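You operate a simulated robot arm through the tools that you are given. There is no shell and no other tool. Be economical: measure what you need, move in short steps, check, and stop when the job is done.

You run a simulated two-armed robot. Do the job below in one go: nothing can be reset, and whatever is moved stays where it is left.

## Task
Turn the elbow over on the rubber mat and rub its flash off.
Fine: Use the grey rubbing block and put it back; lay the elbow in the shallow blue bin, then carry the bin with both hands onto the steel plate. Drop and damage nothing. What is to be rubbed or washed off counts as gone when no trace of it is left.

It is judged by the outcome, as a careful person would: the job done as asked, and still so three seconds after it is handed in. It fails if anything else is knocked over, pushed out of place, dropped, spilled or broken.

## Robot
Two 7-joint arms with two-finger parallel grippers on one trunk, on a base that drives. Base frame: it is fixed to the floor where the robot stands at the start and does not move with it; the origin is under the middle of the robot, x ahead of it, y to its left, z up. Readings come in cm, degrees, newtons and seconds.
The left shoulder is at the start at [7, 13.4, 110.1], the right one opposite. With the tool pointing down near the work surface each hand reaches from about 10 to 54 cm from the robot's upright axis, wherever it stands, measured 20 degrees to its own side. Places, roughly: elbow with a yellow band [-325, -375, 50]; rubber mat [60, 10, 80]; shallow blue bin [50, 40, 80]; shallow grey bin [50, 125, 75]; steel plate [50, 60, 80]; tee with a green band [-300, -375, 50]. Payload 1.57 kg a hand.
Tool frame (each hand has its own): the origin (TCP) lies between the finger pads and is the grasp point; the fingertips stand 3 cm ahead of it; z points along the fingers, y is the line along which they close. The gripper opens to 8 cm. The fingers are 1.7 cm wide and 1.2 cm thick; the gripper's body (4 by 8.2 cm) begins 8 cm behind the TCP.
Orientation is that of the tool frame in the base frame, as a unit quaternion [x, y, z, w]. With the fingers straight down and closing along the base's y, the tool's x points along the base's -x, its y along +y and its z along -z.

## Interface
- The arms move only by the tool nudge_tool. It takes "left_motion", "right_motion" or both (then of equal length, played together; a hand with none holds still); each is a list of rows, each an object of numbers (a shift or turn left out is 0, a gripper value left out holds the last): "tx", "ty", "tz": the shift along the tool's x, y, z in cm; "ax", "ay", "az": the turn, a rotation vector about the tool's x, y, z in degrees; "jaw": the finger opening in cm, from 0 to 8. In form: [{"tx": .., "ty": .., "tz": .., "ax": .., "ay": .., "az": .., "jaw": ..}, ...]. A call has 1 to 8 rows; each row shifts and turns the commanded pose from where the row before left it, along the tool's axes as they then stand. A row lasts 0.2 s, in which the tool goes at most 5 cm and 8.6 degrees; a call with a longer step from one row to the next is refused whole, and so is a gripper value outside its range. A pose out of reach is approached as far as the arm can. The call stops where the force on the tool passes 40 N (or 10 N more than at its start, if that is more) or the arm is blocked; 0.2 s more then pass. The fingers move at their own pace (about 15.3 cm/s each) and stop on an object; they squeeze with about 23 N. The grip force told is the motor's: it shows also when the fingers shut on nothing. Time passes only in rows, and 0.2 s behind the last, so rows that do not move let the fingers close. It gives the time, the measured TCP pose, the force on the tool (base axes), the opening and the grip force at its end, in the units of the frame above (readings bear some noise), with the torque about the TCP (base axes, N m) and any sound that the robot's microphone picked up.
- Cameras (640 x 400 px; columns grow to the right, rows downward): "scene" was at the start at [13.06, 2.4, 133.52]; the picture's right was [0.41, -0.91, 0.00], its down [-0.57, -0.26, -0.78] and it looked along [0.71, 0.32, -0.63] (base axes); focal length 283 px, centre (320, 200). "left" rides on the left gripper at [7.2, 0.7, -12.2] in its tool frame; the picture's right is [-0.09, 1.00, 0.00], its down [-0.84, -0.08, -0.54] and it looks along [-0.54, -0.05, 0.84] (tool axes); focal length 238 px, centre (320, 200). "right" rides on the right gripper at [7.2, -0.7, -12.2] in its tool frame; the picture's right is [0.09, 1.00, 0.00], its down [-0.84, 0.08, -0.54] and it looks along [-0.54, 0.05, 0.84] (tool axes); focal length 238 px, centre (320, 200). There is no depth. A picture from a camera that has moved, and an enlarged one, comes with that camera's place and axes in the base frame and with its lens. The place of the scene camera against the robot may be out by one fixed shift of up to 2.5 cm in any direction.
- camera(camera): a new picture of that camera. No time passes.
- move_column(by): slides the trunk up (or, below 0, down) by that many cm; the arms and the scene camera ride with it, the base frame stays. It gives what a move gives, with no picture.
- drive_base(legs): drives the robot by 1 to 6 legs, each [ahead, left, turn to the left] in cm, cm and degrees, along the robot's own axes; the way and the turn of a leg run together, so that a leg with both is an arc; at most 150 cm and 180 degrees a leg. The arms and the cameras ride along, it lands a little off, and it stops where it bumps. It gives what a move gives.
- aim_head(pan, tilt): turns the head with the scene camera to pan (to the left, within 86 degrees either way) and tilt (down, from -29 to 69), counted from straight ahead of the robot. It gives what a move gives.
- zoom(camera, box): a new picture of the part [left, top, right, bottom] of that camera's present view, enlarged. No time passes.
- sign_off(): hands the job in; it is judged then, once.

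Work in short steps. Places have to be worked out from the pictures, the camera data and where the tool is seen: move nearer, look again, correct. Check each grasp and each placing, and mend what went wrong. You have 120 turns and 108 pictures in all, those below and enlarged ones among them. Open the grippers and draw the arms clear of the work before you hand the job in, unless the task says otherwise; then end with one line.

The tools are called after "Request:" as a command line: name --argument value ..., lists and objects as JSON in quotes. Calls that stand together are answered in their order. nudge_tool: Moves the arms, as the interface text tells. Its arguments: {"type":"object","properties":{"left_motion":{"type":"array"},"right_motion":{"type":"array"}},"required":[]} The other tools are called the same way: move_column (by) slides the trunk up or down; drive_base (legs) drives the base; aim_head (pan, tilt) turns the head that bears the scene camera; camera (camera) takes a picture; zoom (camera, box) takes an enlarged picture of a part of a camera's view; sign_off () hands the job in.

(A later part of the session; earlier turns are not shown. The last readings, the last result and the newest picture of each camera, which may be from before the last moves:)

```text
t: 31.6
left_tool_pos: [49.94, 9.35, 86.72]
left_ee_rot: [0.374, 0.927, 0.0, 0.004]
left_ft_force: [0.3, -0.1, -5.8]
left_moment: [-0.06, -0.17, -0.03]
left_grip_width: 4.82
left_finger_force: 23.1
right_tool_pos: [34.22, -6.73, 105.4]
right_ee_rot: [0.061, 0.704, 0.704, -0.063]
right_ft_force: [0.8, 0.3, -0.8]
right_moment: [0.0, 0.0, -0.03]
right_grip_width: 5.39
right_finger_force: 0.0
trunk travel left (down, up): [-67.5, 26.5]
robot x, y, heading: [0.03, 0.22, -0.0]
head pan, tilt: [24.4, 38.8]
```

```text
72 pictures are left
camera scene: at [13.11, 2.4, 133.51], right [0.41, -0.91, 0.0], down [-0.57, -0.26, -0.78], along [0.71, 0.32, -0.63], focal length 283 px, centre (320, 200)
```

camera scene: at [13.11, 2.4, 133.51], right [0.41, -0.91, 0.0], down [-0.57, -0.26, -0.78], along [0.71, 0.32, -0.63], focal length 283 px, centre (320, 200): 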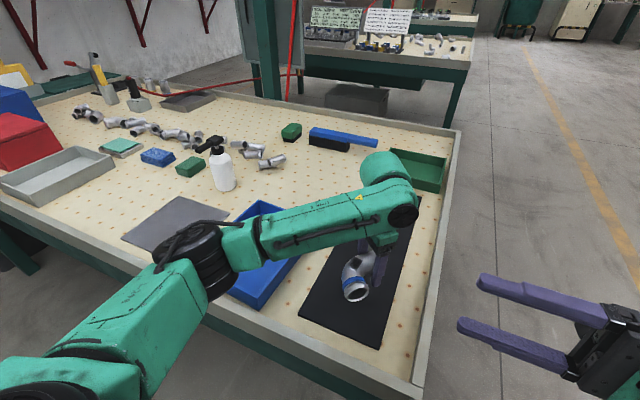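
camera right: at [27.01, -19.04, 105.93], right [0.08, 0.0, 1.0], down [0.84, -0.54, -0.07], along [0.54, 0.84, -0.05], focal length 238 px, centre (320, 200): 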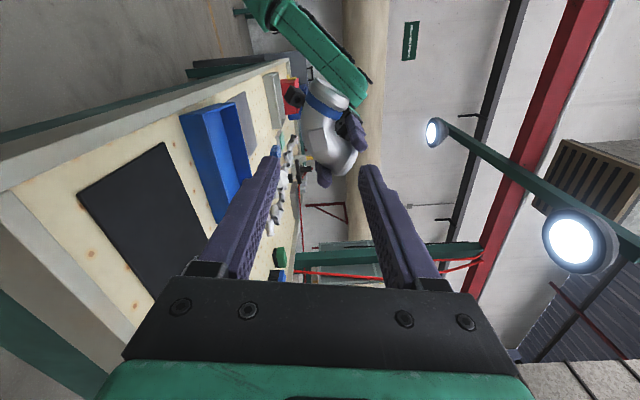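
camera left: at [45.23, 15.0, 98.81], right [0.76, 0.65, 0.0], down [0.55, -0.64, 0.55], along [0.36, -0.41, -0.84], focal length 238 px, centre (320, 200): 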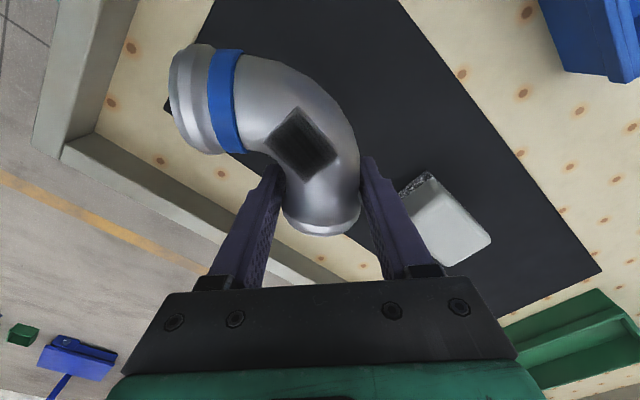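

About 3 cm above the mat. Lowering in small steps until it carries.

Request:
nudge_tool --left_motion '[{"tz": 1}, {"tz": 0.7}, {"tz": 0.5}, {"tz": 0.3}, {"tx": 0}]'

```text
t: 32.8
left_tool_pos: [49.88, 9.48, 84.23]
left_ee_rot: [0.374, 0.928, 0.0, 0.003]
left_ft_force: [0.3, 0.3, -4.5]
left_moment: [-0.03, -0.14, 0.0]
left_grip_width: 4.83
left_finger_force: 23.3
right_tool_pos: [34.25, -6.8, 105.27]
right_ee_rot: [0.063, 0.704, 0.704, -0.063]
right_ft_force: [-0.5, -0.2, -0.1]
right_moment: [0.0, -0.02, -0.01]
right_grip_width: 5.41
right_finger_force: 0.1
trunk travel left (down, up): [-67.5, 26.5]
robot x, y, heading: [-0.05, -0.04, -0.0]
head pan, tilt: [24.4, 38.8]
```

Request:
nudge_tool --left_motion '[{"tz": 0.3}, {"tz": 0.3}, {"tz": 0.3}, {"tx": 0}]'

```text
t: 33.8
left_tool_pos: [49.89, 9.47, 83.29]
left_ee_rot: [0.374, 0.927, 0.0, 0.003]
left_ft_force: [0.3, 0.4, -5.3]
left_moment: [-0.09, -0.15, 0.01]
left_grip_width: 4.83
left_finger_force: 22.8
right_tool_pos: [34.26, -6.88, 105.32]
right_ee_rot: [0.063, 0.704, 0.705, -0.062]
right_ft_force: [-0.6, 0.6, -0.2]
right_moment: [0.02, -0.01, 0.02]
right_grip_width: 5.4
right_finger_force: 0.1
trunk travel left (down, up): [-67.5, 26.5]
robot x, y, heading: [0.11, -0.44, -0.0]
head pan, tilt: [24.4, 38.8]
```

Still hanging free at 83.3; a bit further, in 0.2 cm steps.

Request:
nudge_tool --left_motion '[{"tz": 0.2}, {"tz": 0.2}, {"tx": 0}]'

Request:
zoom --camera "left" --box '[140, 20, 460, 260]'

```text
t: 34.6
left_tool_pos: [49.98, 9.56, 82.84]
left_ee_rot: [0.374, 0.928, 0.0, 0.004]
left_ft_force: [-0.3, -0.5, -4.3]
left_moment: [-0.07, -0.18, -0.01]
left_grip_width: 4.85
left_finger_force: 22.8
right_tool_pos: [34.18, -6.77, 105.23]
right_ee_rot: [0.062, 0.704, 0.704, -0.062]
right_ft_force: [-1.0, 0.6, 0.0]
right_moment: [0.0, 0.0, 0.03]
right_grip_width: 5.4
right_finger_force: 0.1
trunk travel left (down, up): [-67.5, 26.5]
robot x, y, heading: [0.27, -0.03, -0.2]
head pan, tilt: [24.4, 38.8]
```

```text
1.67 times, centred on (300, 140) of left
camera zoom: at [45.18, 15.03, 94.94], right [0.76, 0.65, 0.0], down [0.55, -0.64, 0.55], along [0.36, -0.41, -0.84], focal length 397 px, centre (353, 300)
```

zoom: 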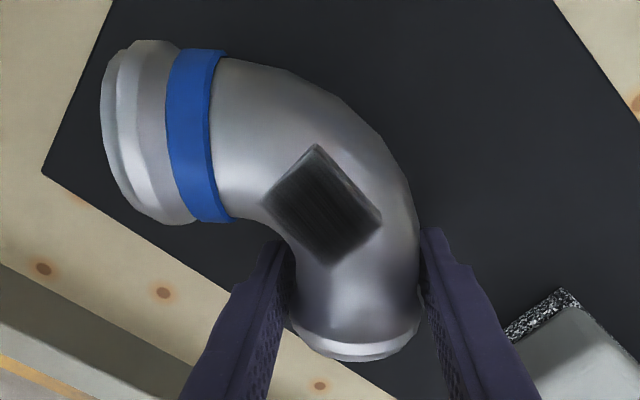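

Request:
nudge_tool --left_motion '[{"tz": 0.2}, {"tz": 0.2}, {"tx": 0}]'

```text
t: 35.4
left_tool_pos: [49.91, 9.56, 82.44]
left_ee_rot: [0.374, 0.927, 0.0, 0.004]
left_ft_force: [-1.1, 0.4, -4.5]
left_moment: [-0.04, -0.14, 0.01]
left_grip_width: 4.83
left_finger_force: 23.1
right_tool_pos: [34.29, -6.79, 105.37]
right_ee_rot: [0.063, 0.704, 0.704, -0.063]
right_ft_force: [-0.5, 0.7, -0.5]
right_moment: [-0.01, -0.01, 0.03]
right_grip_width: 5.42
right_finger_force: 0.0
trunk travel left (down, up): [-67.5, 26.5]
robot x, y, heading: [0.12, 0.17, -0.1]
head pan, tilt: [24.4, 38.8]
```

Request:
nudge_tool --left_motion '[{"tz": 0.2}, {"tz": 0.2}, {"tz": 0.2}, {"tx": 0}]'

```text
t: 36.4
left_tool_pos: [49.93, 9.51, 81.83]
left_ee_rot: [0.375, 0.927, 0.001, 0.003]
left_ft_force: [-0.2, 0.1, -4.3]
left_moment: [-0.02, -0.12, 0.01]
left_grip_width: 4.86
left_finger_force: 22.9
right_tool_pos: [34.27, -6.73, 105.34]
right_ee_rot: [0.062, 0.704, 0.705, -0.062]
right_ft_force: [-0.3, -0.5, -0.2]
right_moment: [0.03, 0.02, -0.01]
right_grip_width: 5.39
right_finger_force: 0.0
trunk travel left (down, up): [-67.5, 26.5]
robot x, y, heading: [0.04, 0.01, -0.1]
head pan, tilt: [24.4, 38.8]
```

Request:
nudge_tool --left_motion '[{"tz": 0.2}, {"tz": 0.2}, {"tz": 0.2}, {"tx": 0}]'

Request:
camera --camera "left"

```text
t: 37.4
left_tool_pos: [49.9, 9.47, 81.61]
left_ee_rot: [0.374, 0.928, 0.002, 0.008]
left_ft_force: [9.2, 4.6, 29.7]
left_moment: [-0.44, 0.47, -0.09]
left_grip_width: 4.8
left_finger_force: 23.3
right_tool_pos: [34.01, -6.76, 105.52]
right_ee_rot: [0.061, 0.705, 0.704, -0.061]
right_ft_force: [0.2, 0.4, 0.0]
right_moment: [-0.02, -0.04, -0.02]
right_grip_width: 5.4
right_finger_force: 0.1
trunk travel left (down, up): [-67.5, 26.5]
robot x, y, heading: [-0.05, -0.04, 0.2]
head pan, tilt: [24.4, 38.8]
```

```text
70 pictures are left
camera left: at [44.99, 15.02, 93.7], right [0.76, 0.65, 0.01], down [0.54, -0.63, 0.55], along [0.37, -0.41, -0.83], focal length 238 px, centre (320, 200)
```

left: 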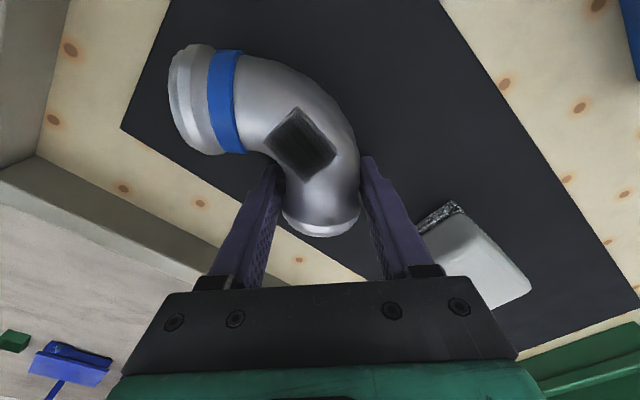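

Contact: about 35 N down, at z≈81.6. I back off 0.2 cm to relieve it and open the fingers slowly.

Request:
nudge_tool --left_motion '[{"tz": -0.15}, {"tx": 0}, {"tx": 0}]'

```text
t: 38.2
left_tool_pos: [49.88, 9.43, 81.64]
left_ee_rot: [0.374, 0.928, 0.001, 0.006]
left_ft_force: [14.0, 3.8, 31.9]
left_moment: [-0.48, 0.35, 0.19]
left_grip_width: 4.81
left_finger_force: 22.8
right_tool_pos: [34.1, -6.66, 105.38]
right_ee_rot: [0.061, 0.705, 0.704, -0.062]
right_ft_force: [0.9, 1.0, 0.0]
right_moment: [0.0, -0.01, 0.02]
right_grip_width: 5.41
right_finger_force: 0.1
trunk travel left (down, up): [-67.5, 26.5]
robot x, y, heading: [-0.25, -0.03, 0.3]
head pan, tilt: [24.4, 38.8]
```

Request:
nudge_tool --left_motion '[{"tz": -0.2}, {"tx": 0}, {"tx": 0}]'

```text
t: 39.0
left_tool_pos: [49.93, 9.49, 81.52]
left_ee_rot: [0.374, 0.928, 0.001, 0.004]
left_ft_force: [11.8, 2.1, 22.3]
left_moment: [-0.4, 0.14, 0.15]
left_grip_width: 4.85
left_finger_force: 23.1
right_tool_pos: [34.04, -6.72, 105.3]
right_ee_rot: [0.062, 0.704, 0.704, -0.062]
right_ft_force: [-0.2, 0.8, 0.1]
right_moment: [-0.03, -0.02, 0.01]
right_grip_width: 5.4
right_finger_force: 0.1
trunk travel left (down, up): [-67.5, 26.5]
robot x, y, heading: [-0.13, 0.1, 0.4]
head pan, tilt: [24.4, 38.8]
```

Request:
nudge_tool --left_motion '[{"tz": -0.2}, {"tz": -0.15}, {"tx": 0}, {"tx": 0}]'

```text
t: 40.0
left_tool_pos: [49.95, 9.56, 81.84]
left_ee_rot: [0.374, 0.927, 0.0, 0.002]
left_ft_force: [0.2, -1.0, -5.1]
left_moment: [-0.06, -0.15, 0.02]
left_grip_width: 4.84
left_finger_force: 22.8
right_tool_pos: [34.34, -6.79, 105.36]
right_ee_rot: [0.062, 0.704, 0.705, -0.062]
right_ft_force: [0.5, -0.4, 0.4]
right_moment: [-0.01, -0.01, 0.02]
right_grip_width: 5.4
right_finger_force: 0.1
trunk travel left (down, up): [-67.5, 26.5]
robot x, y, heading: [-0.22, 0.26, -0.0]
head pan, tilt: [24.4, 38.8]
```

Just clear. Lowering 0.15 for light contact, then opening.

Request:
nudge_tool --left_motion '[{"tz": 0.15}, {"tx": 0}, {"jaw": 5.2}, {"jaw": 5.6}, {"jaw": 6.2}, {"tx": 0}]'

Request:
camera --camera "left"

```text
t: 41.4
left_tool_pos: [49.99, 9.49, 81.79]
left_ee_rot: [0.374, 0.927, 0.001, 0.003]
left_ft_force: [0.6, -0.2, 0.2]
left_moment: [-0.01, 0.02, -0.01]
left_grip_width: 6.22
left_finger_force: 0.1
right_tool_pos: [34.25, -6.66, 105.32]
right_ee_rot: [0.061, 0.704, 0.705, -0.062]
right_ft_force: [-0.8, -0.1, -0.4]
right_moment: [-0.01, -0.02, 0.02]
right_grip_width: 5.38
right_finger_force: 0.1
trunk travel left (down, up): [-67.5, 26.5]
robot x, y, heading: [0.1, 0.01, -0.1]
head pan, tilt: [24.4, 38.8]
```

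```text
69 pictures are left
camera left: at [45.14, 14.97, 93.92], right [0.76, 0.65, 0.0], down [0.55, -0.64, 0.55], along [0.36, -0.41, -0.84], focal length 238 px, centre (320, 200)
```

left: 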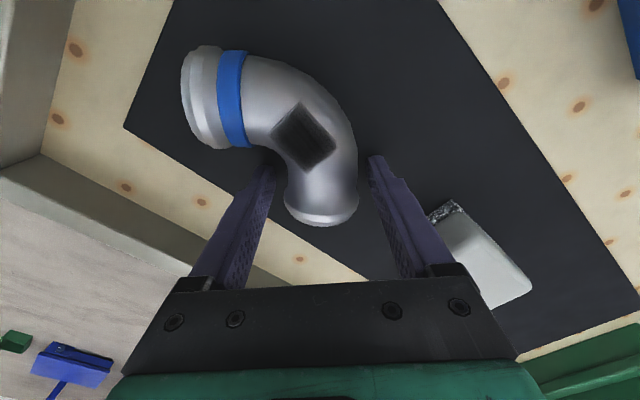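

The elbow rests boss-up on the mat. I raise the left hand clear and at the same time turn the right hand downward.

Request:
nudge_tool --left_motion '[{"tz": -2}, {"tz": -4.5}, {"tz": -4.5}, {"tz": -4.5}, {"tz": -4.5}, {"tz": -4.5}, {"tx": 4.04, "ty": 2.76}, {"tx": 4.04, "ty": 2.76}]' --right_motion '[{"tx": 0}, {"tx": 0}, {"ax": 8.37, "ay": -1.48}, {"ax": 8.37, "ay": -1.48}, {"ax": 8.37, "ay": -1.48}, {"ax": 8.37, "ay": -1.48}, {"ax": 8.37, "ay": -1.48}, {"ax": 8.37, "ay": -1.48}]'

Request:
nudge_tool --left_motion '[{"tx": 4.04, "ty": 2.76}, {"tx": 4.04, "ty": 2.76}, {"tx": 4.04, "ty": 2.76}, {"tx": 0}, {"tx": 0}, {"tx": 0}, {"tx": 0}, {"tx": 0}]' --right_motion '[{"ax": 8.37, "ay": -1.48}, {"ax": 8.37, "ay": -1.48}, {"ax": 8.37, "ay": -1.48}, {"ax": 8.37, "ay": -1.48}, {"ax": 4.9, "ay": -0.87}, {"az": -5, "jaw": 8}, {"az": -5}, {"tx": 0}]'

Request:
camera --camera "scene"

Request:
camera --camera "right"

```text
t: 43.2
left_tool_pos: [47.72, 19.49, 106.1]
left_ee_rot: [0.374, 0.927, 0.0, 0.003]
left_ft_force: [-0.7, 0.2, 0.3]
left_moment: [-0.03, -0.01, -0.02]
left_grip_width: 6.23
left_finger_force: 0.0
right_tool_pos: [34.16, -6.62, 105.37]
right_ee_rot: [0.081, 0.94, 0.33, -0.029]
right_ft_force: [0.1, 0.1, 0.0]
right_moment: [-0.01, -0.02, 0.0]
right_grip_width: 5.38
right_finger_force: 0.0
trunk travel left (down, up): [-67.5, 26.5]
robot x, y, heading: [-0.25, 0.02, -0.1]
head pan, tilt: [24.4, 38.8]
```

```text
t: 45.0
left_tool_pos: [44.99, 33.22, 106.32]
left_ee_rot: [0.374, 0.928, 0.001, 0.003]
left_ft_force: [0.6, 0.3, -0.3]
left_moment: [0.01, -0.01, -0.04]
left_grip_width: 6.2
left_finger_force: 0.0
right_tool_pos: [34.39, -6.7, 105.2]
right_ee_rot: [-0.001, 1.0, 0.001, 0.0]
right_ft_force: [-0.9, -0.5, -0.2]
right_moment: [-0.01, -0.02, 0.02]
right_grip_width: 8.02
right_finger_force: 0.1
trunk travel left (down, up): [-67.5, 26.5]
robot x, y, heading: [-0.07, 0.23, -0.1]
head pan, tilt: [24.4, 38.8]
```

```text
68 pictures are left
camera scene: at [13.05, 2.4, 133.52], right [0.41, -0.91, 0.0], down [-0.57, -0.26, -0.78], along [0.71, 0.32, -0.63], focal length 283 px, centre (320, 200)
```

scene: 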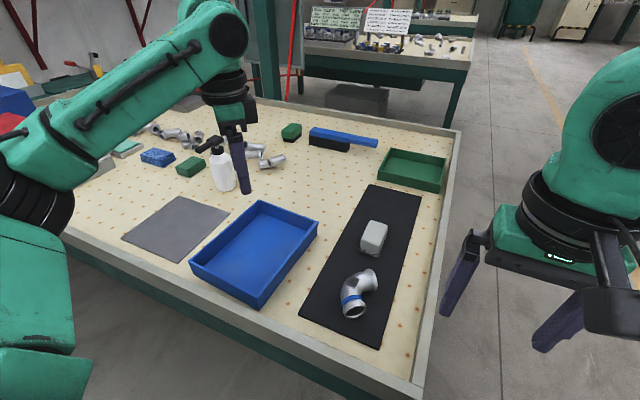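

```text
67 pictures are left
camera right: at [26.99, -7.59, 117.53], right [-0.09, 1.0, 0.0], down [0.84, 0.08, 0.54], along [0.54, 0.05, -0.84], focal length 238 px, centre (320, 200)
```

right: 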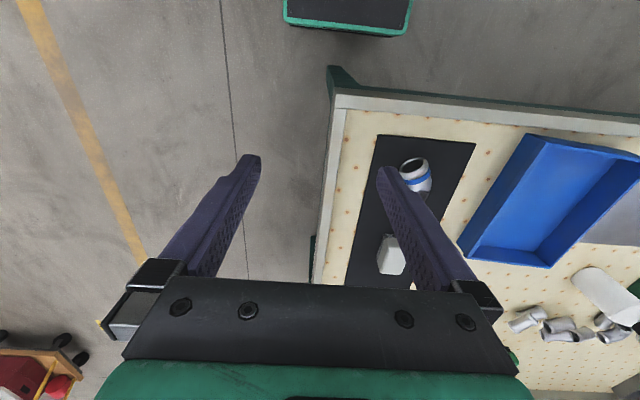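

Now the right hand toward the block: to about (52, 11, 103) first, then a look.

Request:
nudge_tool --right_motion '[{"tx": -2.93, "ty": 2.95}, {"tx": -2.93, "ty": 2.95}, {"tx": -2.93, "ty": 2.95}, {"tx": -2.93, "ty": 2.95}, {"tx": -2.93, "ty": 2.95, "tz": 1}, {"tx": -2.93, "ty": 2.95, "tz": 1}, {"tx": 0}]'

Request:
camera --camera "right"

```text
t: 46.6
left_tool_pos: [44.97, 33.25, 106.31]
left_ee_rot: [0.374, 0.927, 0.0, 0.003]
left_ft_force: [0.2, 0.6, -0.6]
left_moment: [0.0, 0.02, 0.01]
left_grip_width: 6.19
left_finger_force: 0.0
right_tool_pos: [49.68, 8.77, 104.09]
right_ee_rot: [-0.001, 1.0, 0.0, 0.0]
right_ft_force: [0.3, 0.8, 0.3]
right_moment: [-0.01, 0.02, 0.0]
right_grip_width: 7.99
right_finger_force: 0.0
right hand out of reach, approached as far as the arm can: row 6
trunk travel left (down, up): [-67.5, 26.5]
robot x, y, heading: [0.14, -0.08, -0.2]
head pan, tilt: [24.4, 38.8]
```

```text
66 pictures are left
camera right: at [42.47, 7.9, 116.31], right [-0.09, 1.0, 0.0], down [0.84, 0.08, 0.54], along [0.54, 0.05, -0.84], focal length 238 px, centre (320, 200)
```

right: 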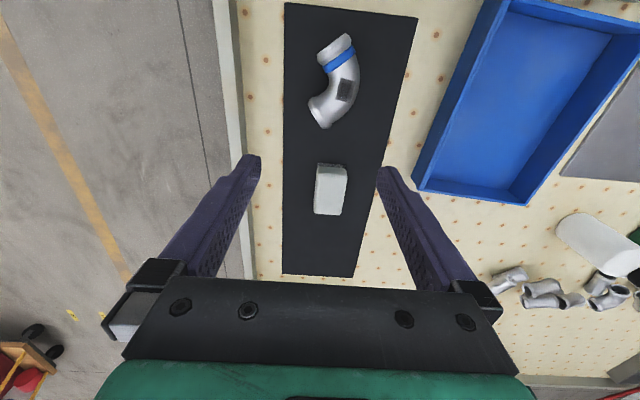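

The block is out of reach from here; I need to drive forward about 12 cm. First a look down at the space between robot and table.

Request:
aim_head --pan 15 --tilt 69

Request:
camera --camera "scene"

```text
t: 47.5
left_tool_pos: [45.1, 33.27, 106.33]
left_ee_rot: [0.374, 0.928, 0.001, 0.003]
left_ft_force: [-0.7, 0.8, 0.3]
left_moment: [-0.01, 0.04, -0.01]
left_grip_width: 6.2
left_finger_force: 0.0
right_tool_pos: [49.6, 8.79, 104.06]
right_ee_rot: [0.001, 1.0, 0.0, 0.0]
right_ft_force: [0.7, 0.2, -0.4]
right_moment: [0.0, 0.01, -0.01]
right_grip_width: 8.01
right_finger_force: 0.0
trunk travel left (down, up): [-67.5, 26.5]
robot x, y, heading: [0.13, 0.26, 0.2]
head pan, tilt: [15.0, 68.8]
```

```text
65 pictures are left
camera scene: at [10.65, 0.29, 129.72], right [0.26, -0.97, 0.0], down [-0.9, -0.24, -0.36], along [0.35, 0.09, -0.93], focal length 283 px, centre (320, 200)
```

scene: 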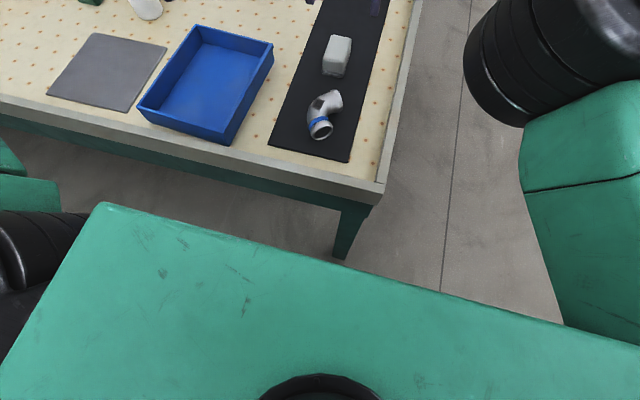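

Clear floor and no obstacle at the hands' height. Driving ahead 12 cm.

Request:
drive_base --legs '[[12, 0, 0]]'

Request:
camera --camera "right"

```text
t: 48.8
left_tool_pos: [56.49, 33.28, 106.19]
left_ee_rot: [0.374, 0.927, 0.001, 0.002]
left_ft_force: [0.0, 1.1, -0.1]
left_moment: [-0.02, 0.03, -0.04]
left_grip_width: 6.2
left_finger_force: 0.1
right_tool_pos: [61.28, 8.74, 104.05]
right_ee_rot: [0.001, 1.0, 0.0, -0.001]
right_ft_force: [-0.2, -0.3, -0.3]
right_moment: [-0.02, 0.07, -0.01]
right_grip_width: 8.01
right_finger_force: 0.1
trunk travel left (down, up): [-67.5, 26.5]
robot x, y, heading: [11.53, 0.12, 0.1]
head pan, tilt: [15.0, 68.8]
```

```text
64 pictures are left
camera right: at [54.01, 7.98, 116.25], right [-0.09, 1.0, 0.0], down [0.84, 0.08, 0.54], along [0.54, 0.05, -0.84], focal length 238 px, centre (320, 200)
```

right: 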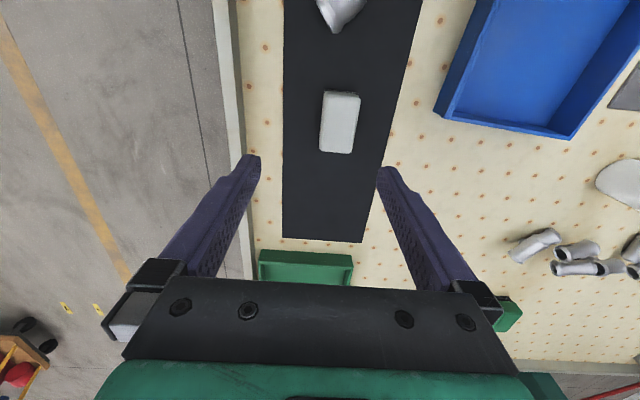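

Block centre now estimated at (63, 11.5), aligned with x. Lowering the right hand over it to z≈91 for a closer check.

Request:
nudge_tool --right_motion '[{"tx": -0.95, "ty": 1.4, "tz": 3.5}, {"tx": -0.95, "ty": 1.4, "tz": 3.5}, {"tz": 3}, {"tz": 3}, {"tx": 0}]'

Request:
camera --camera "right"

```text
t: 50.0
left_tool_pos: [56.36, 33.36, 106.31]
left_ee_rot: [0.373, 0.928, 0.001, 0.003]
left_ft_force: [0.2, -0.2, 0.5]
left_moment: [0.02, 0.0, 0.0]
left_grip_width: 6.22
left_finger_force: 0.1
right_tool_pos: [61.94, 10.55, 90.22]
right_ee_rot: [0.0, 1.0, 0.0, 0.0]
right_ft_force: [-0.3, -0.8, 0.0]
right_moment: [-0.01, 0.02, 0.01]
right_grip_width: 8.02
right_finger_force: 0.0
right hand out of reach, approached as far as the arm can: row 1, 2
trunk travel left (down, up): [-67.5, 26.5]
robot x, y, heading: [11.57, -0.05, -0.2]
head pan, tilt: [15.0, 68.8]
```

```text
63 pictures are left
camera right: at [54.6, 9.73, 102.45], right [-0.09, 1.0, 0.0], down [0.84, 0.08, 0.54], along [0.54, 0.05, -0.84], focal length 238 px, centre (320, 200)
```

right: 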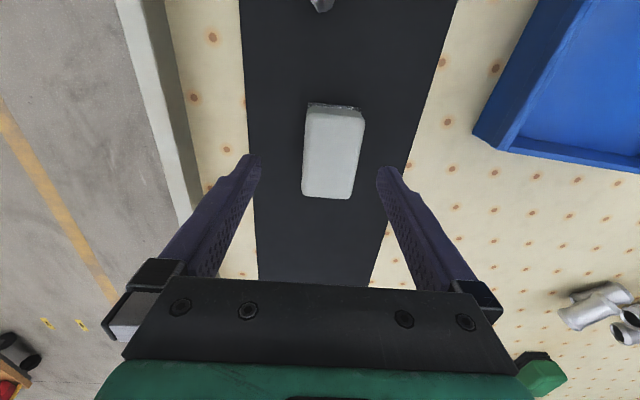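

Block top at z≈83, centre (62.6, 11.45), 4.7 cm wide. I shift 0.9 cm left, descend so the fingertips stay 2 cm above its rubbing face, and close.

Request:
nudge_tool --right_motion '[{"ty": 0.9}, {"tz": 2.3}, {"tz": 2.3}, {"tz": 2}, {"tx": 0}]'

Request:
camera --camera "right"

```text
t: 51.2
left_tool_pos: [56.42, 33.39, 106.38]
left_ee_rot: [0.374, 0.927, 0.001, 0.003]
left_ft_force: [1.1, 0.1, -0.2]
left_moment: [-0.03, -0.05, -0.02]
left_grip_width: 6.18
left_finger_force: 0.0
right_tool_pos: [61.84, 11.31, 83.7]
right_ee_rot: [0.0, 1.0, 0.001, 0.001]
right_ft_force: [0.2, -0.3, 0.0]
right_moment: [0.01, 0.01, 0.0]
right_grip_width: 8.0
right_finger_force: 0.1
trunk travel left (down, up): [-67.5, 26.5]
robot x, y, heading: [11.34, 0.07, -0.0]
head pan, tilt: [15.0, 68.8]
```

```text
62 pictures are left
camera right: at [54.45, 10.47, 95.96], right [-0.09, 1.0, 0.0], down [0.84, 0.08, 0.54], along [0.54, 0.05, -0.84], focal length 238 px, centre (320, 200)
```

right: 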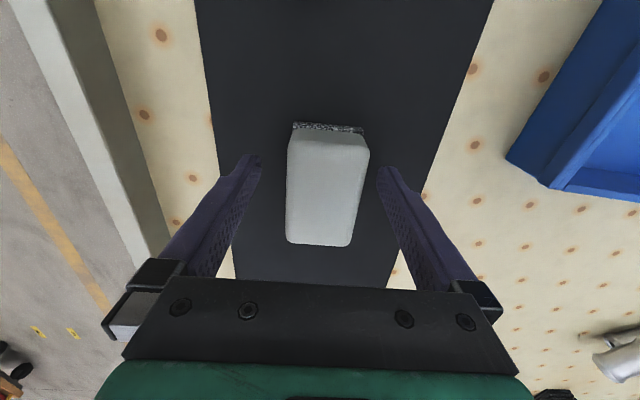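

Aligned. Lower 0.4, close, and lift 3 cm.

Request:
nudge_tool --right_motion '[{"tz": 0.4}, {"jaw": 0}, {"jaw": 0}, {"jaw": 0}, {"tz": -1}, {"tz": -2}, {"tx": 0}]'

Request:
camera --camera "right"

```text
t: 52.8
left_tool_pos: [56.49, 33.32, 106.24]
left_ee_rot: [0.373, 0.928, 0.001, 0.002]
left_ft_force: [0.0, -0.5, 0.0]
left_moment: [0.0, -0.01, 0.01]
left_grip_width: 6.2
left_finger_force: 0.0
right_tool_pos: [61.9, 11.35, 86.4]
right_ee_rot: [-0.001, 1.0, 0.0, 0.0]
right_ft_force: [-2.2, 0.6, -1.7]
right_moment: [0.0, 0.02, 0.03]
right_grip_width: 4.97
right_finger_force: 23.6
trunk travel left (down, up): [-67.5, 26.5]
robot x, y, heading: [11.33, 0.07, 0.1]
head pan, tilt: [15.0, 68.8]
```

```text
61 pictures are left
camera right: at [54.46, 10.53, 98.69], right [-0.09, 1.0, 0.0], down [0.84, 0.08, 0.54], along [0.54, 0.05, -0.84], focal length 238 px, centre (320, 200)
```

right: 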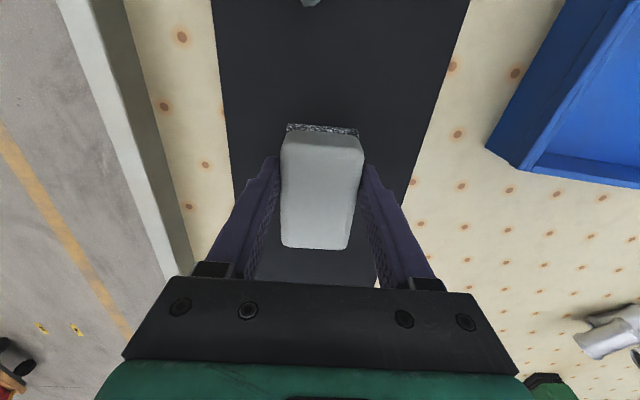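

Block held. Raise it and draw back toward the robot to see the elbow's boss clearly from the right camera.

Request:
nudge_tool --right_motion '[{"tz": -4.5}, {"tz": -4.5}, {"tz": -4.5}, {"tx": 4.5}, {"tx": 4.5}, {"tx": 4.5}, {"tx": 4.5}, {"tx": 4.5}]'

Request:
nudge_tool --right_motion '[{"tx": 4}, {"tx": 0}]'

Request:
camera --camera "right"

Request:
zoom --camera "right" --box '[260, 60, 400, 200]'

```text
t: 54.6
left_tool_pos: [56.37, 33.27, 106.34]
left_ee_rot: [0.374, 0.927, 0.0, 0.004]
left_ft_force: [0.3, -0.4, -0.6]
left_moment: [-0.01, -0.02, 0.02]
left_grip_width: 6.21
left_finger_force: 0.1
right_tool_pos: [38.74, 9.86, 99.8]
right_ee_rot: [0.0, 1.0, 0.0, 0.001]
right_ft_force: [-0.6, -0.6, -1.1]
right_moment: [0.01, 0.0, -0.01]
right_grip_width: 4.95
right_finger_force: 22.6
right hand out of reach, approached as far as the arm can: row 3
trunk travel left (down, up): [-67.5, 26.5]
robot x, y, heading: [11.66, -0.05, 0.1]
head pan, tilt: [15.0, 68.8]
```

```text
t: 55.2
left_tool_pos: [56.38, 33.25, 106.35]
left_ee_rot: [0.374, 0.927, 0.001, 0.003]
left_ft_force: [0.2, -0.4, 1.0]
left_moment: [-0.02, 0.06, -0.01]
left_grip_width: 6.2
left_finger_force: 0.0
right_tool_pos: [34.89, 9.88, 99.65]
right_ee_rot: [0.0, 1.0, 0.0, 0.0]
right_ft_force: [0.3, 0.4, -2.3]
right_moment: [-0.01, 0.02, -0.02]
right_grip_width: 4.94
right_finger_force: 23.5
trunk travel left (down, up): [-67.5, 26.5]
robot x, y, heading: [11.63, -0.19, -0.3]
head pan, tilt: [15.0, 68.8]
```

```text
60 pictures are left
camera right: at [27.65, 9.04, 111.94], right [-0.09, 1.0, 0.0], down [0.84, 0.08, 0.54], along [0.54, 0.05, -0.84], focal length 238 px, centre (320, 200)
```

right: 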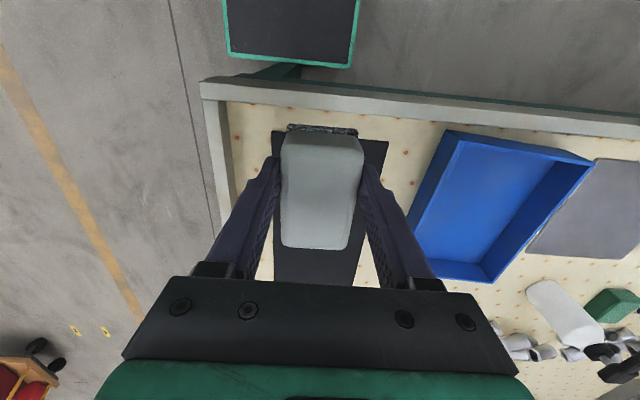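

```text
2.86 times, centred on (330, 130) of right
camera zoom: at [27.65, 9.04, 111.94], right [-0.09, 1.0, 0.0], down [0.84, 0.08, 0.54], along [0.54, 0.05, -0.84], focal length 681 px, centre (291, 400)
```

zoom: 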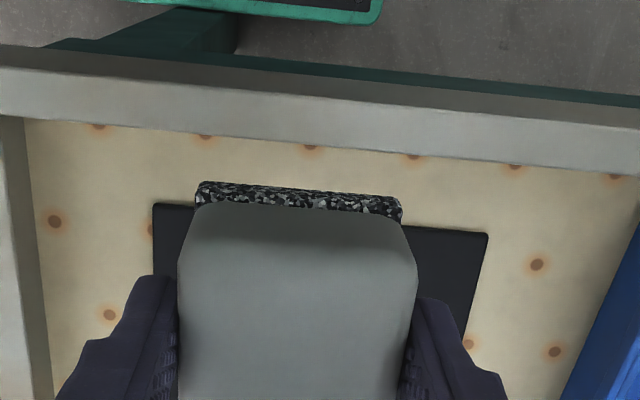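

The block hides the boss in this camera; the left camera should have it in view around (183, 174).

Request:
zoom --camera "left" --box '[120, 110, 250, 240]'

```text
3.08 times, centred on (185, 175) of left
camera zoom: at [51.66, 38.79, 118.4], right [0.76, 0.65, 0.0], down [0.55, -0.64, 0.55], along [0.36, -0.41, -0.84], focal length 733 px, centre (735, 277)
```

zoom: 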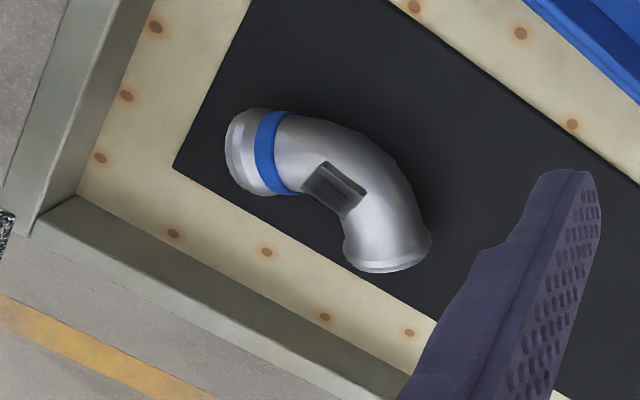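

Triangulating: mat top z≈78.0, boss centre about (46.9, 11.7), its top near z 83.3, so rubbing contact is expected with the right tool at z≈88.6. Moving over it and down to z≈90.5.

Request:
nudge_tool --right_motion '[{"tx": -4.27, "ty": 0.6}, {"tx": -4.27, "ty": 0.6}, {"tx": -4.27, "ty": 0.6}, {"tz": 3.2}, {"tz": 3.2}, {"tz": 2.6}, {"tx": 0}]'

Request:
camera --camera "left"

Request:
zoom --camera "left" --box '[100, 80, 270, 240]'

```text
t: 56.8
left_tool_pos: [56.35, 33.29, 106.22]
left_ee_rot: [0.373, 0.928, 0.001, 0.003]
left_ft_force: [-0.1, 0.2, -1.3]
left_moment: [-0.03, 0.01, 0.0]
left_grip_width: 6.2
left_finger_force: 0.0
right_tool_pos: [47.66, 11.58, 90.54]
right_ee_rot: [0.0, 1.0, 0.0, 0.0]
right_ft_force: [-0.1, 0.4, -2.5]
right_moment: [-0.02, 0.04, 0.04]
right_grip_width: 4.96
right_finger_force: 22.3
trunk travel left (down, up): [-67.5, 26.5]
robot x, y, heading: [11.74, -0.06, 0.1]
head pan, tilt: [15.0, 68.8]
```

```text
57 pictures are left
camera left: at [51.59, 38.8, 118.42], right [0.76, 0.65, 0.0], down [0.55, -0.64, 0.55], along [0.36, -0.41, -0.84], focal length 238 px, centre (320, 200)
```

left: 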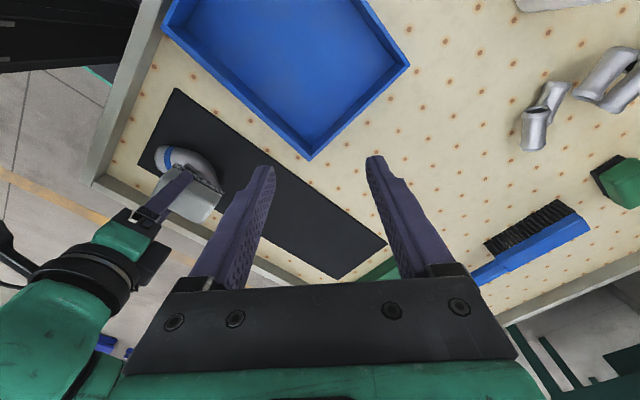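

```text
2.50 times, centred on (185, 160) of left
camera zoom: at [51.59, 38.8, 118.42], right [0.76, 0.65, 0.0], down [0.55, -0.64, 0.55], along [0.36, -0.41, -0.84], focal length 596 px, centre (658, 300)
```

zoom: 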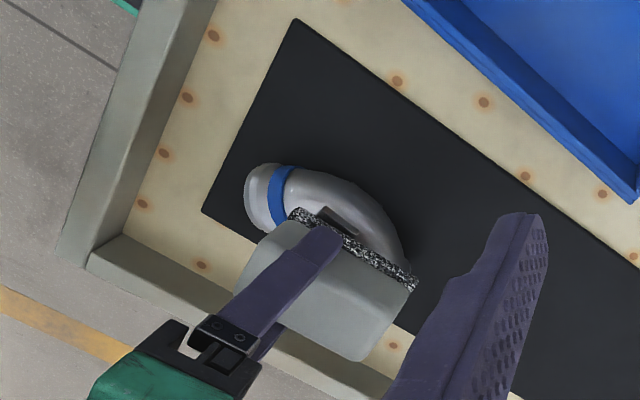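

The block is over the boss. Lowering in small steps until it touches.

Request:
nudge_tool --right_motion '[{"tz": 0.5}, {"tz": 0.4}, {"tz": 0.3}, {"tz": 0.3}, {"tx": 0}]'

```text
t: 58.0
left_tool_pos: [56.48, 33.29, 106.19]
left_ee_rot: [0.373, 0.928, 0.0, 0.004]
left_ft_force: [0.2, -1.0, -0.6]
left_moment: [0.05, 0.02, -0.03]
left_grip_width: 6.19
left_finger_force: 0.0
right_tool_pos: [47.63, 11.62, 88.98]
right_ee_rot: [0.0, 1.0, 0.0, 0.0]
right_ft_force: [0.1, 0.1, -2.0]
right_moment: [-0.01, -0.02, -0.03]
right_grip_width: 4.94
right_finger_force: 22.7
trunk travel left (down, up): [-67.5, 26.5]
robot x, y, heading: [11.46, 0.04, 0.2]
head pan, tilt: [15.0, 68.8]
```

Request:
nudge_tool --right_motion '[{"tz": 0.2}, {"tz": 0.2}, {"tz": 0.2}, {"tx": 0}]'

```text
t: 59.0
left_tool_pos: [56.39, 33.24, 106.31]
left_ee_rot: [0.374, 0.927, 0.0, 0.003]
left_ft_force: [0.4, -0.1, 0.3]
left_moment: [0.01, 0.0, 0.01]
left_grip_width: 6.18
left_finger_force: 0.0
right_tool_pos: [47.68, 11.68, 88.61]
right_ee_rot: [0.0, 1.0, 0.001, 0.0]
right_ft_force: [-0.5, 0.3, -1.7]
right_moment: [0.0, 0.04, 0.0]
right_grip_width: 4.94
right_finger_force: 22.7
trunk travel left (down, up): [-67.5, 26.5]
robot x, y, heading: [11.69, -0.0, 0.2]
head pan, tilt: [15.0, 68.8]
```

Request:
nudge_tool --right_motion '[{"tz": 0.15}, {"tz": 0.15}, {"tz": 0.15}, {"tx": 0}]'

Request:
zoom --camera "left" --box '[140, 130, 240, 230]'

```text
t: 60.0
left_tool_pos: [56.38, 33.3, 106.33]
left_ee_rot: [0.374, 0.928, 0.0, 0.002]
left_ft_force: [-0.1, -0.4, 0.0]
left_moment: [-0.01, 0.02, -0.01]
left_grip_width: 6.19
left_finger_force: 0.0
right_tool_pos: [47.69, 11.53, 88.29]
right_ee_rot: [0.0, 1.0, 0.002, 0.002]
right_ft_force: [6.8, 0.3, 18.7]
right_moment: [-0.25, -0.58, 0.07]
right_grip_width: 4.96
right_finger_force: 22.5
trunk travel left (down, up): [-67.5, 26.5]
robot x, y, heading: [11.24, -0.24, -0.2]
head pan, tilt: [15.0, 68.8]
```

```text
4.00 times, centred on (190, 180) of left
camera zoom: at [51.55, 38.74, 118.49], right [0.76, 0.65, 0.0], down [0.55, -0.64, 0.55], along [0.36, -0.41, -0.84], focal length 953 px, centre (840, 280)
```

zoom: 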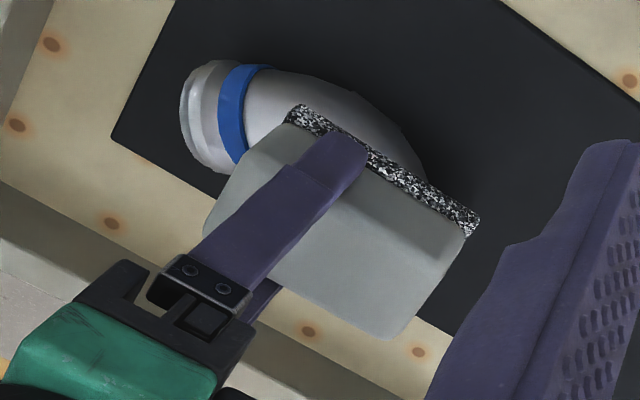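

Contact with about 20 N. Ease 0.05 and make gentle strokes of ±1.2 cm along x.

Request:
nudge_tool --right_motion '[{"tx": 0.6, "tz": -0.05}, {"tx": 0.6}, {"tx": -0.8}, {"tx": -0.8}, {"tx": -0.8}, {"tx": 0.6}, {"tx": 0.6}, {"tx": 0}]'

Request:
zoom --camera "left" --box '[140, 130, 240, 230]'

```text
t: 61.8
left_tool_pos: [56.55, 33.26, 106.27]
left_ee_rot: [0.373, 0.928, 0.001, 0.003]
left_ft_force: [-0.4, 0.1, 0.1]
left_moment: [0.01, -0.03, 0.0]
left_grip_width: 6.19
left_finger_force: 0.1
right_tool_pos: [47.81, 11.6, 88.2]
right_ee_rot: [0.001, 1.0, 0.0, 0.002]
right_ft_force: [16.6, 0.5, 25.2]
right_moment: [-0.01, -0.41, -0.01]
right_grip_width: 5.0
right_finger_force: 23.6
trunk travel left (down, up): [-67.5, 26.5]
robot x, y, heading: [11.6, 0.14, 0.0]
head pan, tilt: [15.0, 68.8]
```

```text
4.00 times, centred on (190, 180) of left
camera zoom: at [51.7, 38.76, 118.41], right [0.76, 0.65, 0.0], down [0.55, -0.64, 0.55], along [0.36, -0.41, -0.84], focal length 953 px, centre (840, 280)
```

zoom: 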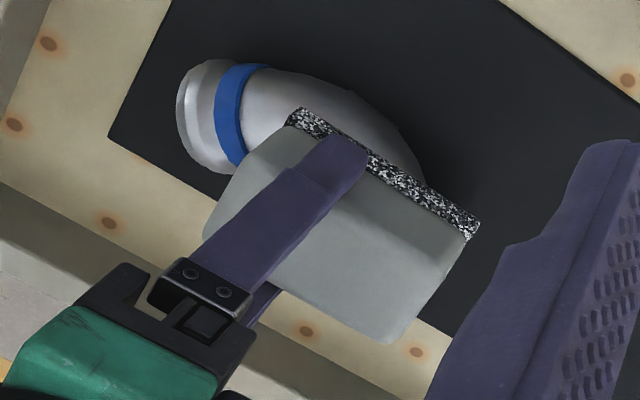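

The elbow stays put. Another set of strokes with slightly less pressure, then lift and inspect.

Request:
nudge_tool --right_motion '[{"tx": -0.6, "tz": -0.05}, {"tx": -0.6}, {"tx": 0.8}, {"tx": 0.8}, {"tx": 0.8}, {"tx": -0.8}, {"tx": -0.8}, {"tx": -0.6}]'

Request:
nudge_tool --right_motion '[{"tx": 0.8}, {"tx": 0.8}, {"tx": 0.6, "ty": 0.3}, {"tx": -0.8}, {"tx": -0.8, "ty": -0.3}, {"tz": -2}, {"tz": -4}, {"tx": 4}]'

Request:
nudge_tool --right_motion '[{"tx": 4.5, "tz": -1}, {"tx": 4.5}, {"tx": 0}]'

Request:
zoom --camera "left" --box '[140, 130, 240, 230]'

```text
t: 63.6
left_tool_pos: [56.36, 33.34, 106.38]
left_ee_rot: [0.373, 0.928, 0.002, 0.004]
left_ft_force: [0.3, -0.9, 0.0]
left_moment: [-0.01, 0.01, 0.02]
left_grip_width: 6.2
left_finger_force: 0.0
right_tool_pos: [48.6, 11.67, 88.15]
right_ee_rot: [-0.001, 1.0, 0.0, 0.0]
right_ft_force: [-3.7, 1.6, 1.4]
right_moment: [0.11, 0.26, -0.01]
right_grip_width: 4.94
right_finger_force: 22.8
trunk travel left (down, up): [-67.5, 26.5]
robot x, y, heading: [11.62, -0.1, 0.1]
head pan, tilt: [15.0, 68.8]
```

```text
t: 65.4
left_tool_pos: [56.27, 33.34, 106.32]
left_ee_rot: [0.373, 0.928, 0.002, 0.003]
left_ft_force: [0.8, 0.3, 0.6]
left_moment: [-0.01, -0.01, 0.01]
left_grip_width: 6.23
left_finger_force: 0.0
right_tool_pos: [43.81, 11.47, 94.21]
right_ee_rot: [0.0, 1.0, 0.001, 0.001]
right_ft_force: [-1.0, -1.0, -1.1]
right_moment: [0.01, 0.05, 0.0]
right_grip_width: 4.94
right_finger_force: 23.1
trunk travel left (down, up): [-67.5, 26.5]
robot x, y, heading: [11.31, -0.45, 0.1]
head pan, tilt: [15.0, 68.8]
```

```text
t: 66.2
left_tool_pos: [56.58, 33.41, 106.25]
left_ee_rot: [0.374, 0.928, 0.001, 0.003]
left_ft_force: [0.3, 0.0, 0.2]
left_moment: [0.0, 0.01, 0.0]
left_grip_width: 6.19
left_finger_force: 0.0
right_tool_pos: [35.12, 11.66, 95.23]
right_ee_rot: [-0.001, 1.0, 0.0, -0.001]
right_ft_force: [0.1, 0.5, -1.4]
right_moment: [-0.02, 0.04, 0.03]
right_grip_width: 4.94
right_finger_force: 23.5
trunk travel left (down, up): [-67.5, 26.5]
robot x, y, heading: [11.46, -0.02, -0.0]
head pan, tilt: [15.0, 68.8]
```

```text
4.00 times, centred on (190, 180) of left
camera zoom: at [51.71, 38.79, 118.38], right [0.76, 0.65, 0.0], down [0.55, -0.64, 0.55], along [0.36, -0.41, -0.84], focal length 953 px, centre (840, 280)
```

zoom: 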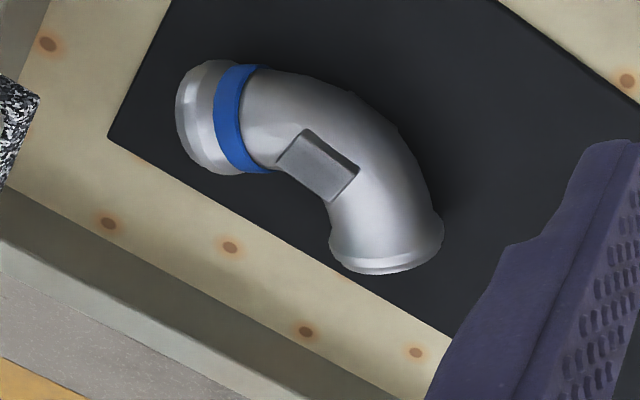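

The flash is much fainter but a grey film remains. Back for more strokes.

Request:
nudge_tool --right_motion '[{"tx": -4.2, "ty": 0.2}, {"tx": -4.2}, {"tx": -4.2}, {"tz": 3}, {"tz": 2.5}, {"tz": 0.9}, {"tz": 0.4}, {"tx": 0}]'

Request:
nudge_tool --right_motion '[{"tz": 0.15}, {"tz": 0.1}, {"tx": 0}]'

```text
t: 68.0
left_tool_pos: [56.47, 33.37, 106.3]
left_ee_rot: [0.373, 0.928, 0.001, 0.003]
left_ft_force: [0.6, 0.5, -0.7]
left_moment: [-0.05, 0.02, 0.0]
left_grip_width: 6.18
left_finger_force: 0.1
right_tool_pos: [47.76, 11.86, 88.26]
right_ee_rot: [-0.001, 1.0, 0.001, 0.0]
right_ft_force: [-0.1, 0.9, -1.3]
right_moment: [-0.01, 0.02, -0.04]
right_grip_width: 4.94
right_finger_force: 22.7
trunk travel left (down, up): [-67.5, 26.5]
robot x, y, heading: [11.51, 0.27, 0.1]
head pan, tilt: [15.0, 68.8]
```

```text
t: 68.8
left_tool_pos: [56.51, 33.19, 106.37]
left_ee_rot: [0.375, 0.927, 0.0, 0.003]
left_ft_force: [-0.7, -0.5, 0.9]
left_moment: [0.0, -0.02, 0.02]
left_grip_width: 6.23
left_finger_force: 0.0
right_tool_pos: [47.71, 11.8, 88.25]
right_ee_rot: [0.0, 1.0, 0.001, 0.001]
right_ft_force: [3.4, 1.2, 10.5]
right_moment: [-0.06, -0.02, 0.02]
right_grip_width: 4.92
right_finger_force: 23.0
trunk travel left (down, up): [-67.5, 26.5]
robot x, y, heading: [11.03, -0.02, -0.1]
head pan, tilt: [15.0, 68.8]
```

Contact at 12 N. Stroking along x, keeping a little pressure.

Request:
nudge_tool --right_motion '[{"tx": -0.7, "tz": 0.05}, {"tx": -0.7}, {"tx": 0.8}, {"tx": 0.8}, {"tx": 0.8}, {"tx": -0.8}, {"tx": -0.8}, {"tx": -0.8}]'

Request:
nudge_tool --right_motion '[{"tx": 0.8}, {"tx": 0.8}, {"tx": 0.8}, {"tx": -0.8}, {"tx": -0.8}, {"tx": -0.8}, {"tx": 0.8}, {"tx": 0.8}]'

Request:
nudge_tool --right_motion '[{"tx": 0.8, "ty": 0.3}, {"tx": -0.8, "ty": 0.3}, {"tx": -0.8, "ty": -0.3}, {"tx": -0.8, "ty": -0.3}, {"tx": 0.8, "ty": -0.3}, {"tx": 0.8, "ty": -0.3}, {"tx": 0.8, "ty": 0.3}, {"tx": -0.8, "ty": 0.3}]'

Request:
zoom --camera "left" --box '[140, 130, 240, 230]'

```text
t: 70.6
left_tool_pos: [56.0, 33.35, 106.5]
left_ee_rot: [0.373, 0.928, 0.002, 0.005]
left_ft_force: [-0.4, 0.3, -0.5]
left_moment: [-0.01, 0.02, -0.02]
left_grip_width: 6.2
left_finger_force: 0.1
right_tool_pos: [48.67, 11.84, 88.23]
right_ee_rot: [-0.001, 1.0, 0.001, 0.0]
right_ft_force: [-10.9, 0.7, 12.1]
right_moment: [-0.07, 0.76, -0.1]
right_grip_width: 4.94
right_finger_force: 23.0
trunk travel left (down, up): [-67.5, 26.5]
robot x, y, heading: [11.32, 0.24, -0.0]
head pan, tilt: [15.0, 68.8]
```

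```text
t: 72.4
left_tool_pos: [56.37, 33.28, 106.32]
left_ee_rot: [0.374, 0.927, 0.001, 0.003]
left_ft_force: [-0.3, -0.4, -0.2]
left_moment: [0.01, 0.01, -0.02]
left_grip_width: 6.21
left_finger_force: 0.1
right_tool_pos: [47.61, 11.8, 88.16]
right_ee_rot: [0.001, 1.0, 0.0, 0.0]
right_ft_force: [4.8, -1.3, 4.6]
right_moment: [-0.02, -0.14, -0.02]
right_grip_width: 4.95
right_finger_force: 22.8
trunk travel left (down, up): [-67.5, 26.5]
robot x, y, heading: [11.18, 0.06, 0.2]
head pan, tilt: [15.0, 68.8]
```

```text
t: 74.2
left_tool_pos: [56.38, 33.3, 106.26]
left_ee_rot: [0.374, 0.927, 0.001, 0.003]
left_ft_force: [-0.2, 0.2, 0.4]
left_moment: [-0.01, -0.01, 0.0]
left_grip_width: 6.22
left_finger_force: 0.0
right_tool_pos: [47.41, 11.82, 88.02]
right_ee_rot: [0.0, 1.0, 0.0, 0.001]
right_ft_force: [-1.4, 0.4, 0.1]
right_moment: [0.01, 0.06, 0.01]
right_grip_width: 4.92
right_finger_force: 23.1
trunk travel left (down, up): [-67.5, 26.5]
robot x, y, heading: [10.9, 0.28, 0.2]
head pan, tilt: [15.0, 68.8]
```

```text
4.00 times, centred on (190, 180) of left
camera zoom: at [51.6, 38.83, 118.41], right [0.76, 0.65, 0.0], down [0.55, -0.64, 0.55], along [0.36, -0.41, -0.84], focal length 953 px, centre (840, 280)
```

zoom: 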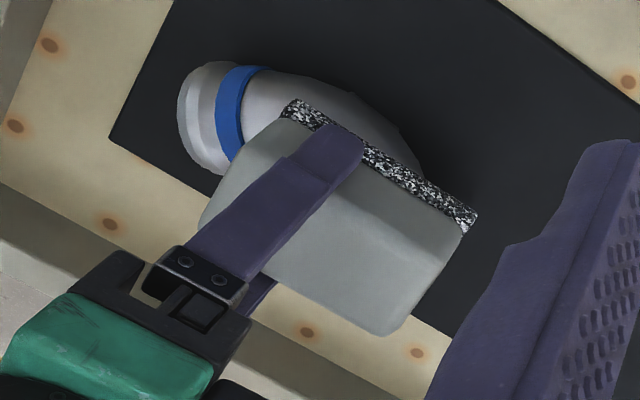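

Pressure faded as it wore down. Lifting away to inspect.

Request:
nudge_tool --right_motion '[{"tz": -3}, {"tz": -4}, {"tx": 4.2}, {"tx": 4.2}, {"tx": 4.2}, {"tx": 0}]'

Request:
zoom --camera "left" --box '[160, 140, 220, 200]'

```text
t: 75.6
left_tool_pos: [56.45, 33.34, 106.25]
left_ee_rot: [0.374, 0.927, 0.0, 0.003]
left_ft_force: [0.2, 0.7, 0.2]
left_moment: [-0.02, 0.0, 0.0]
left_grip_width: 6.18
left_finger_force: 0.0
right_tool_pos: [35.06, 11.77, 95.14]
right_ee_rot: [0.0, 1.0, -0.001, 0.001]
right_ft_force: [-0.2, 0.4, -1.0]
right_moment: [0.03, 0.03, 0.0]
right_grip_width: 4.96
right_finger_force: 23.0
trunk travel left (down, up): [-67.5, 26.5]
robot x, y, heading: [11.09, 0.06, -0.1]
head pan, tilt: [15.0, 68.8]
```

```text
6.67 times, centred on (190, 170) of left
camera zoom: at [51.66, 38.79, 118.4], right [0.76, 0.65, 0.0], down [0.55, -0.64, 0.55], along [0.36, -0.41, -0.84], focal length 1589 px, centre (1187, 400)
```

zoom: 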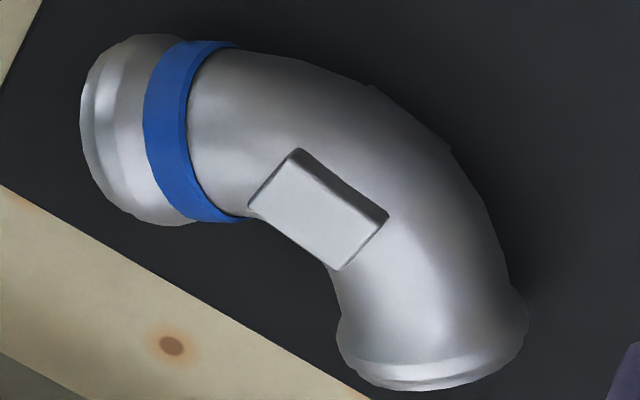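

It looks clean; I bring the left camera nearer to be sure no trace is left.

Request:
nudge_tool --left_motion '[{"tx": -1.35, "ty": -3.3, "tz": 1.4}, {"tx": -1.35, "ty": -3.3, "tz": 1.4}, {"tx": -1.35, "ty": -3.3, "tz": 1.4}, {"tx": 0}]'

Request:
camera --camera "left"

Request:
zoom --camera "left" --box '[195, 125, 265, 195]'

```text
t: 76.6
left_tool_pos: [52.34, 23.44, 102.21]
left_ee_rot: [0.374, 0.928, 0.0, 0.003]
left_ft_force: [-0.6, 0.1, 0.4]
left_moment: [0.01, -0.02, -0.01]
left_grip_width: 6.19
left_finger_force: 0.1
right_tool_pos: [35.04, 11.92, 95.06]
right_ee_rot: [0.0, 1.0, 0.0, 0.0]
right_ft_force: [-0.1, 0.3, -1.1]
right_moment: [0.02, 0.02, 0.0]
right_grip_width: 4.97
right_finger_force: 23.3
trunk travel left (down, up): [-67.5, 26.5]
robot x, y, heading: [11.58, 0.02, 0.2]
head pan, tilt: [15.0, 68.8]
```

```text
50 pictures are left
camera left: at [47.52, 28.97, 114.22], right [0.76, 0.65, 0.0], down [0.55, -0.64, 0.55], along [0.36, -0.41, -0.84], focal length 238 px, centre (320, 200)
```

left: 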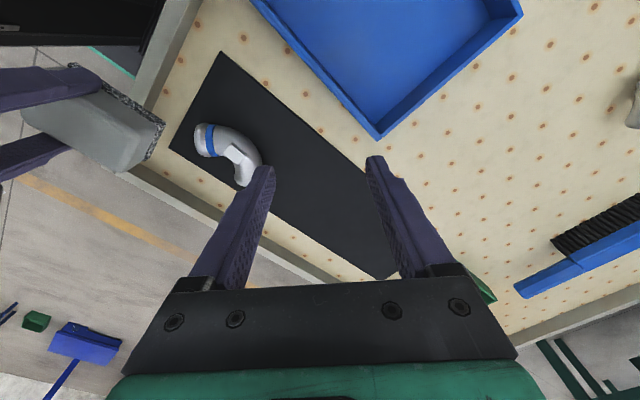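

```text
5.71 times, centred on (230, 160) of left
camera zoom: at [47.52, 28.97, 114.22], right [0.76, 0.65, 0.0], down [0.55, -0.64, 0.55], along [0.36, -0.41, -0.84], focal length 1362 px, centre (834, 429)
```

zoom: 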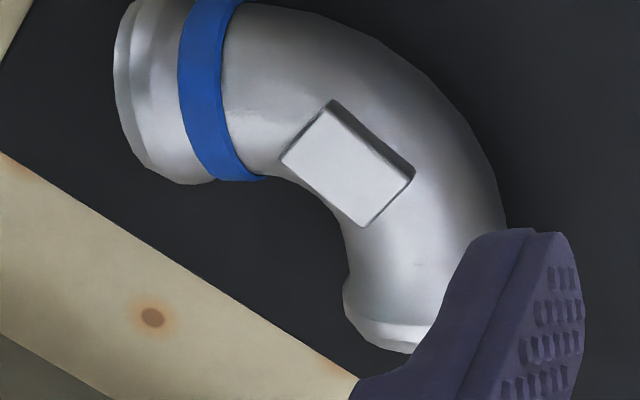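

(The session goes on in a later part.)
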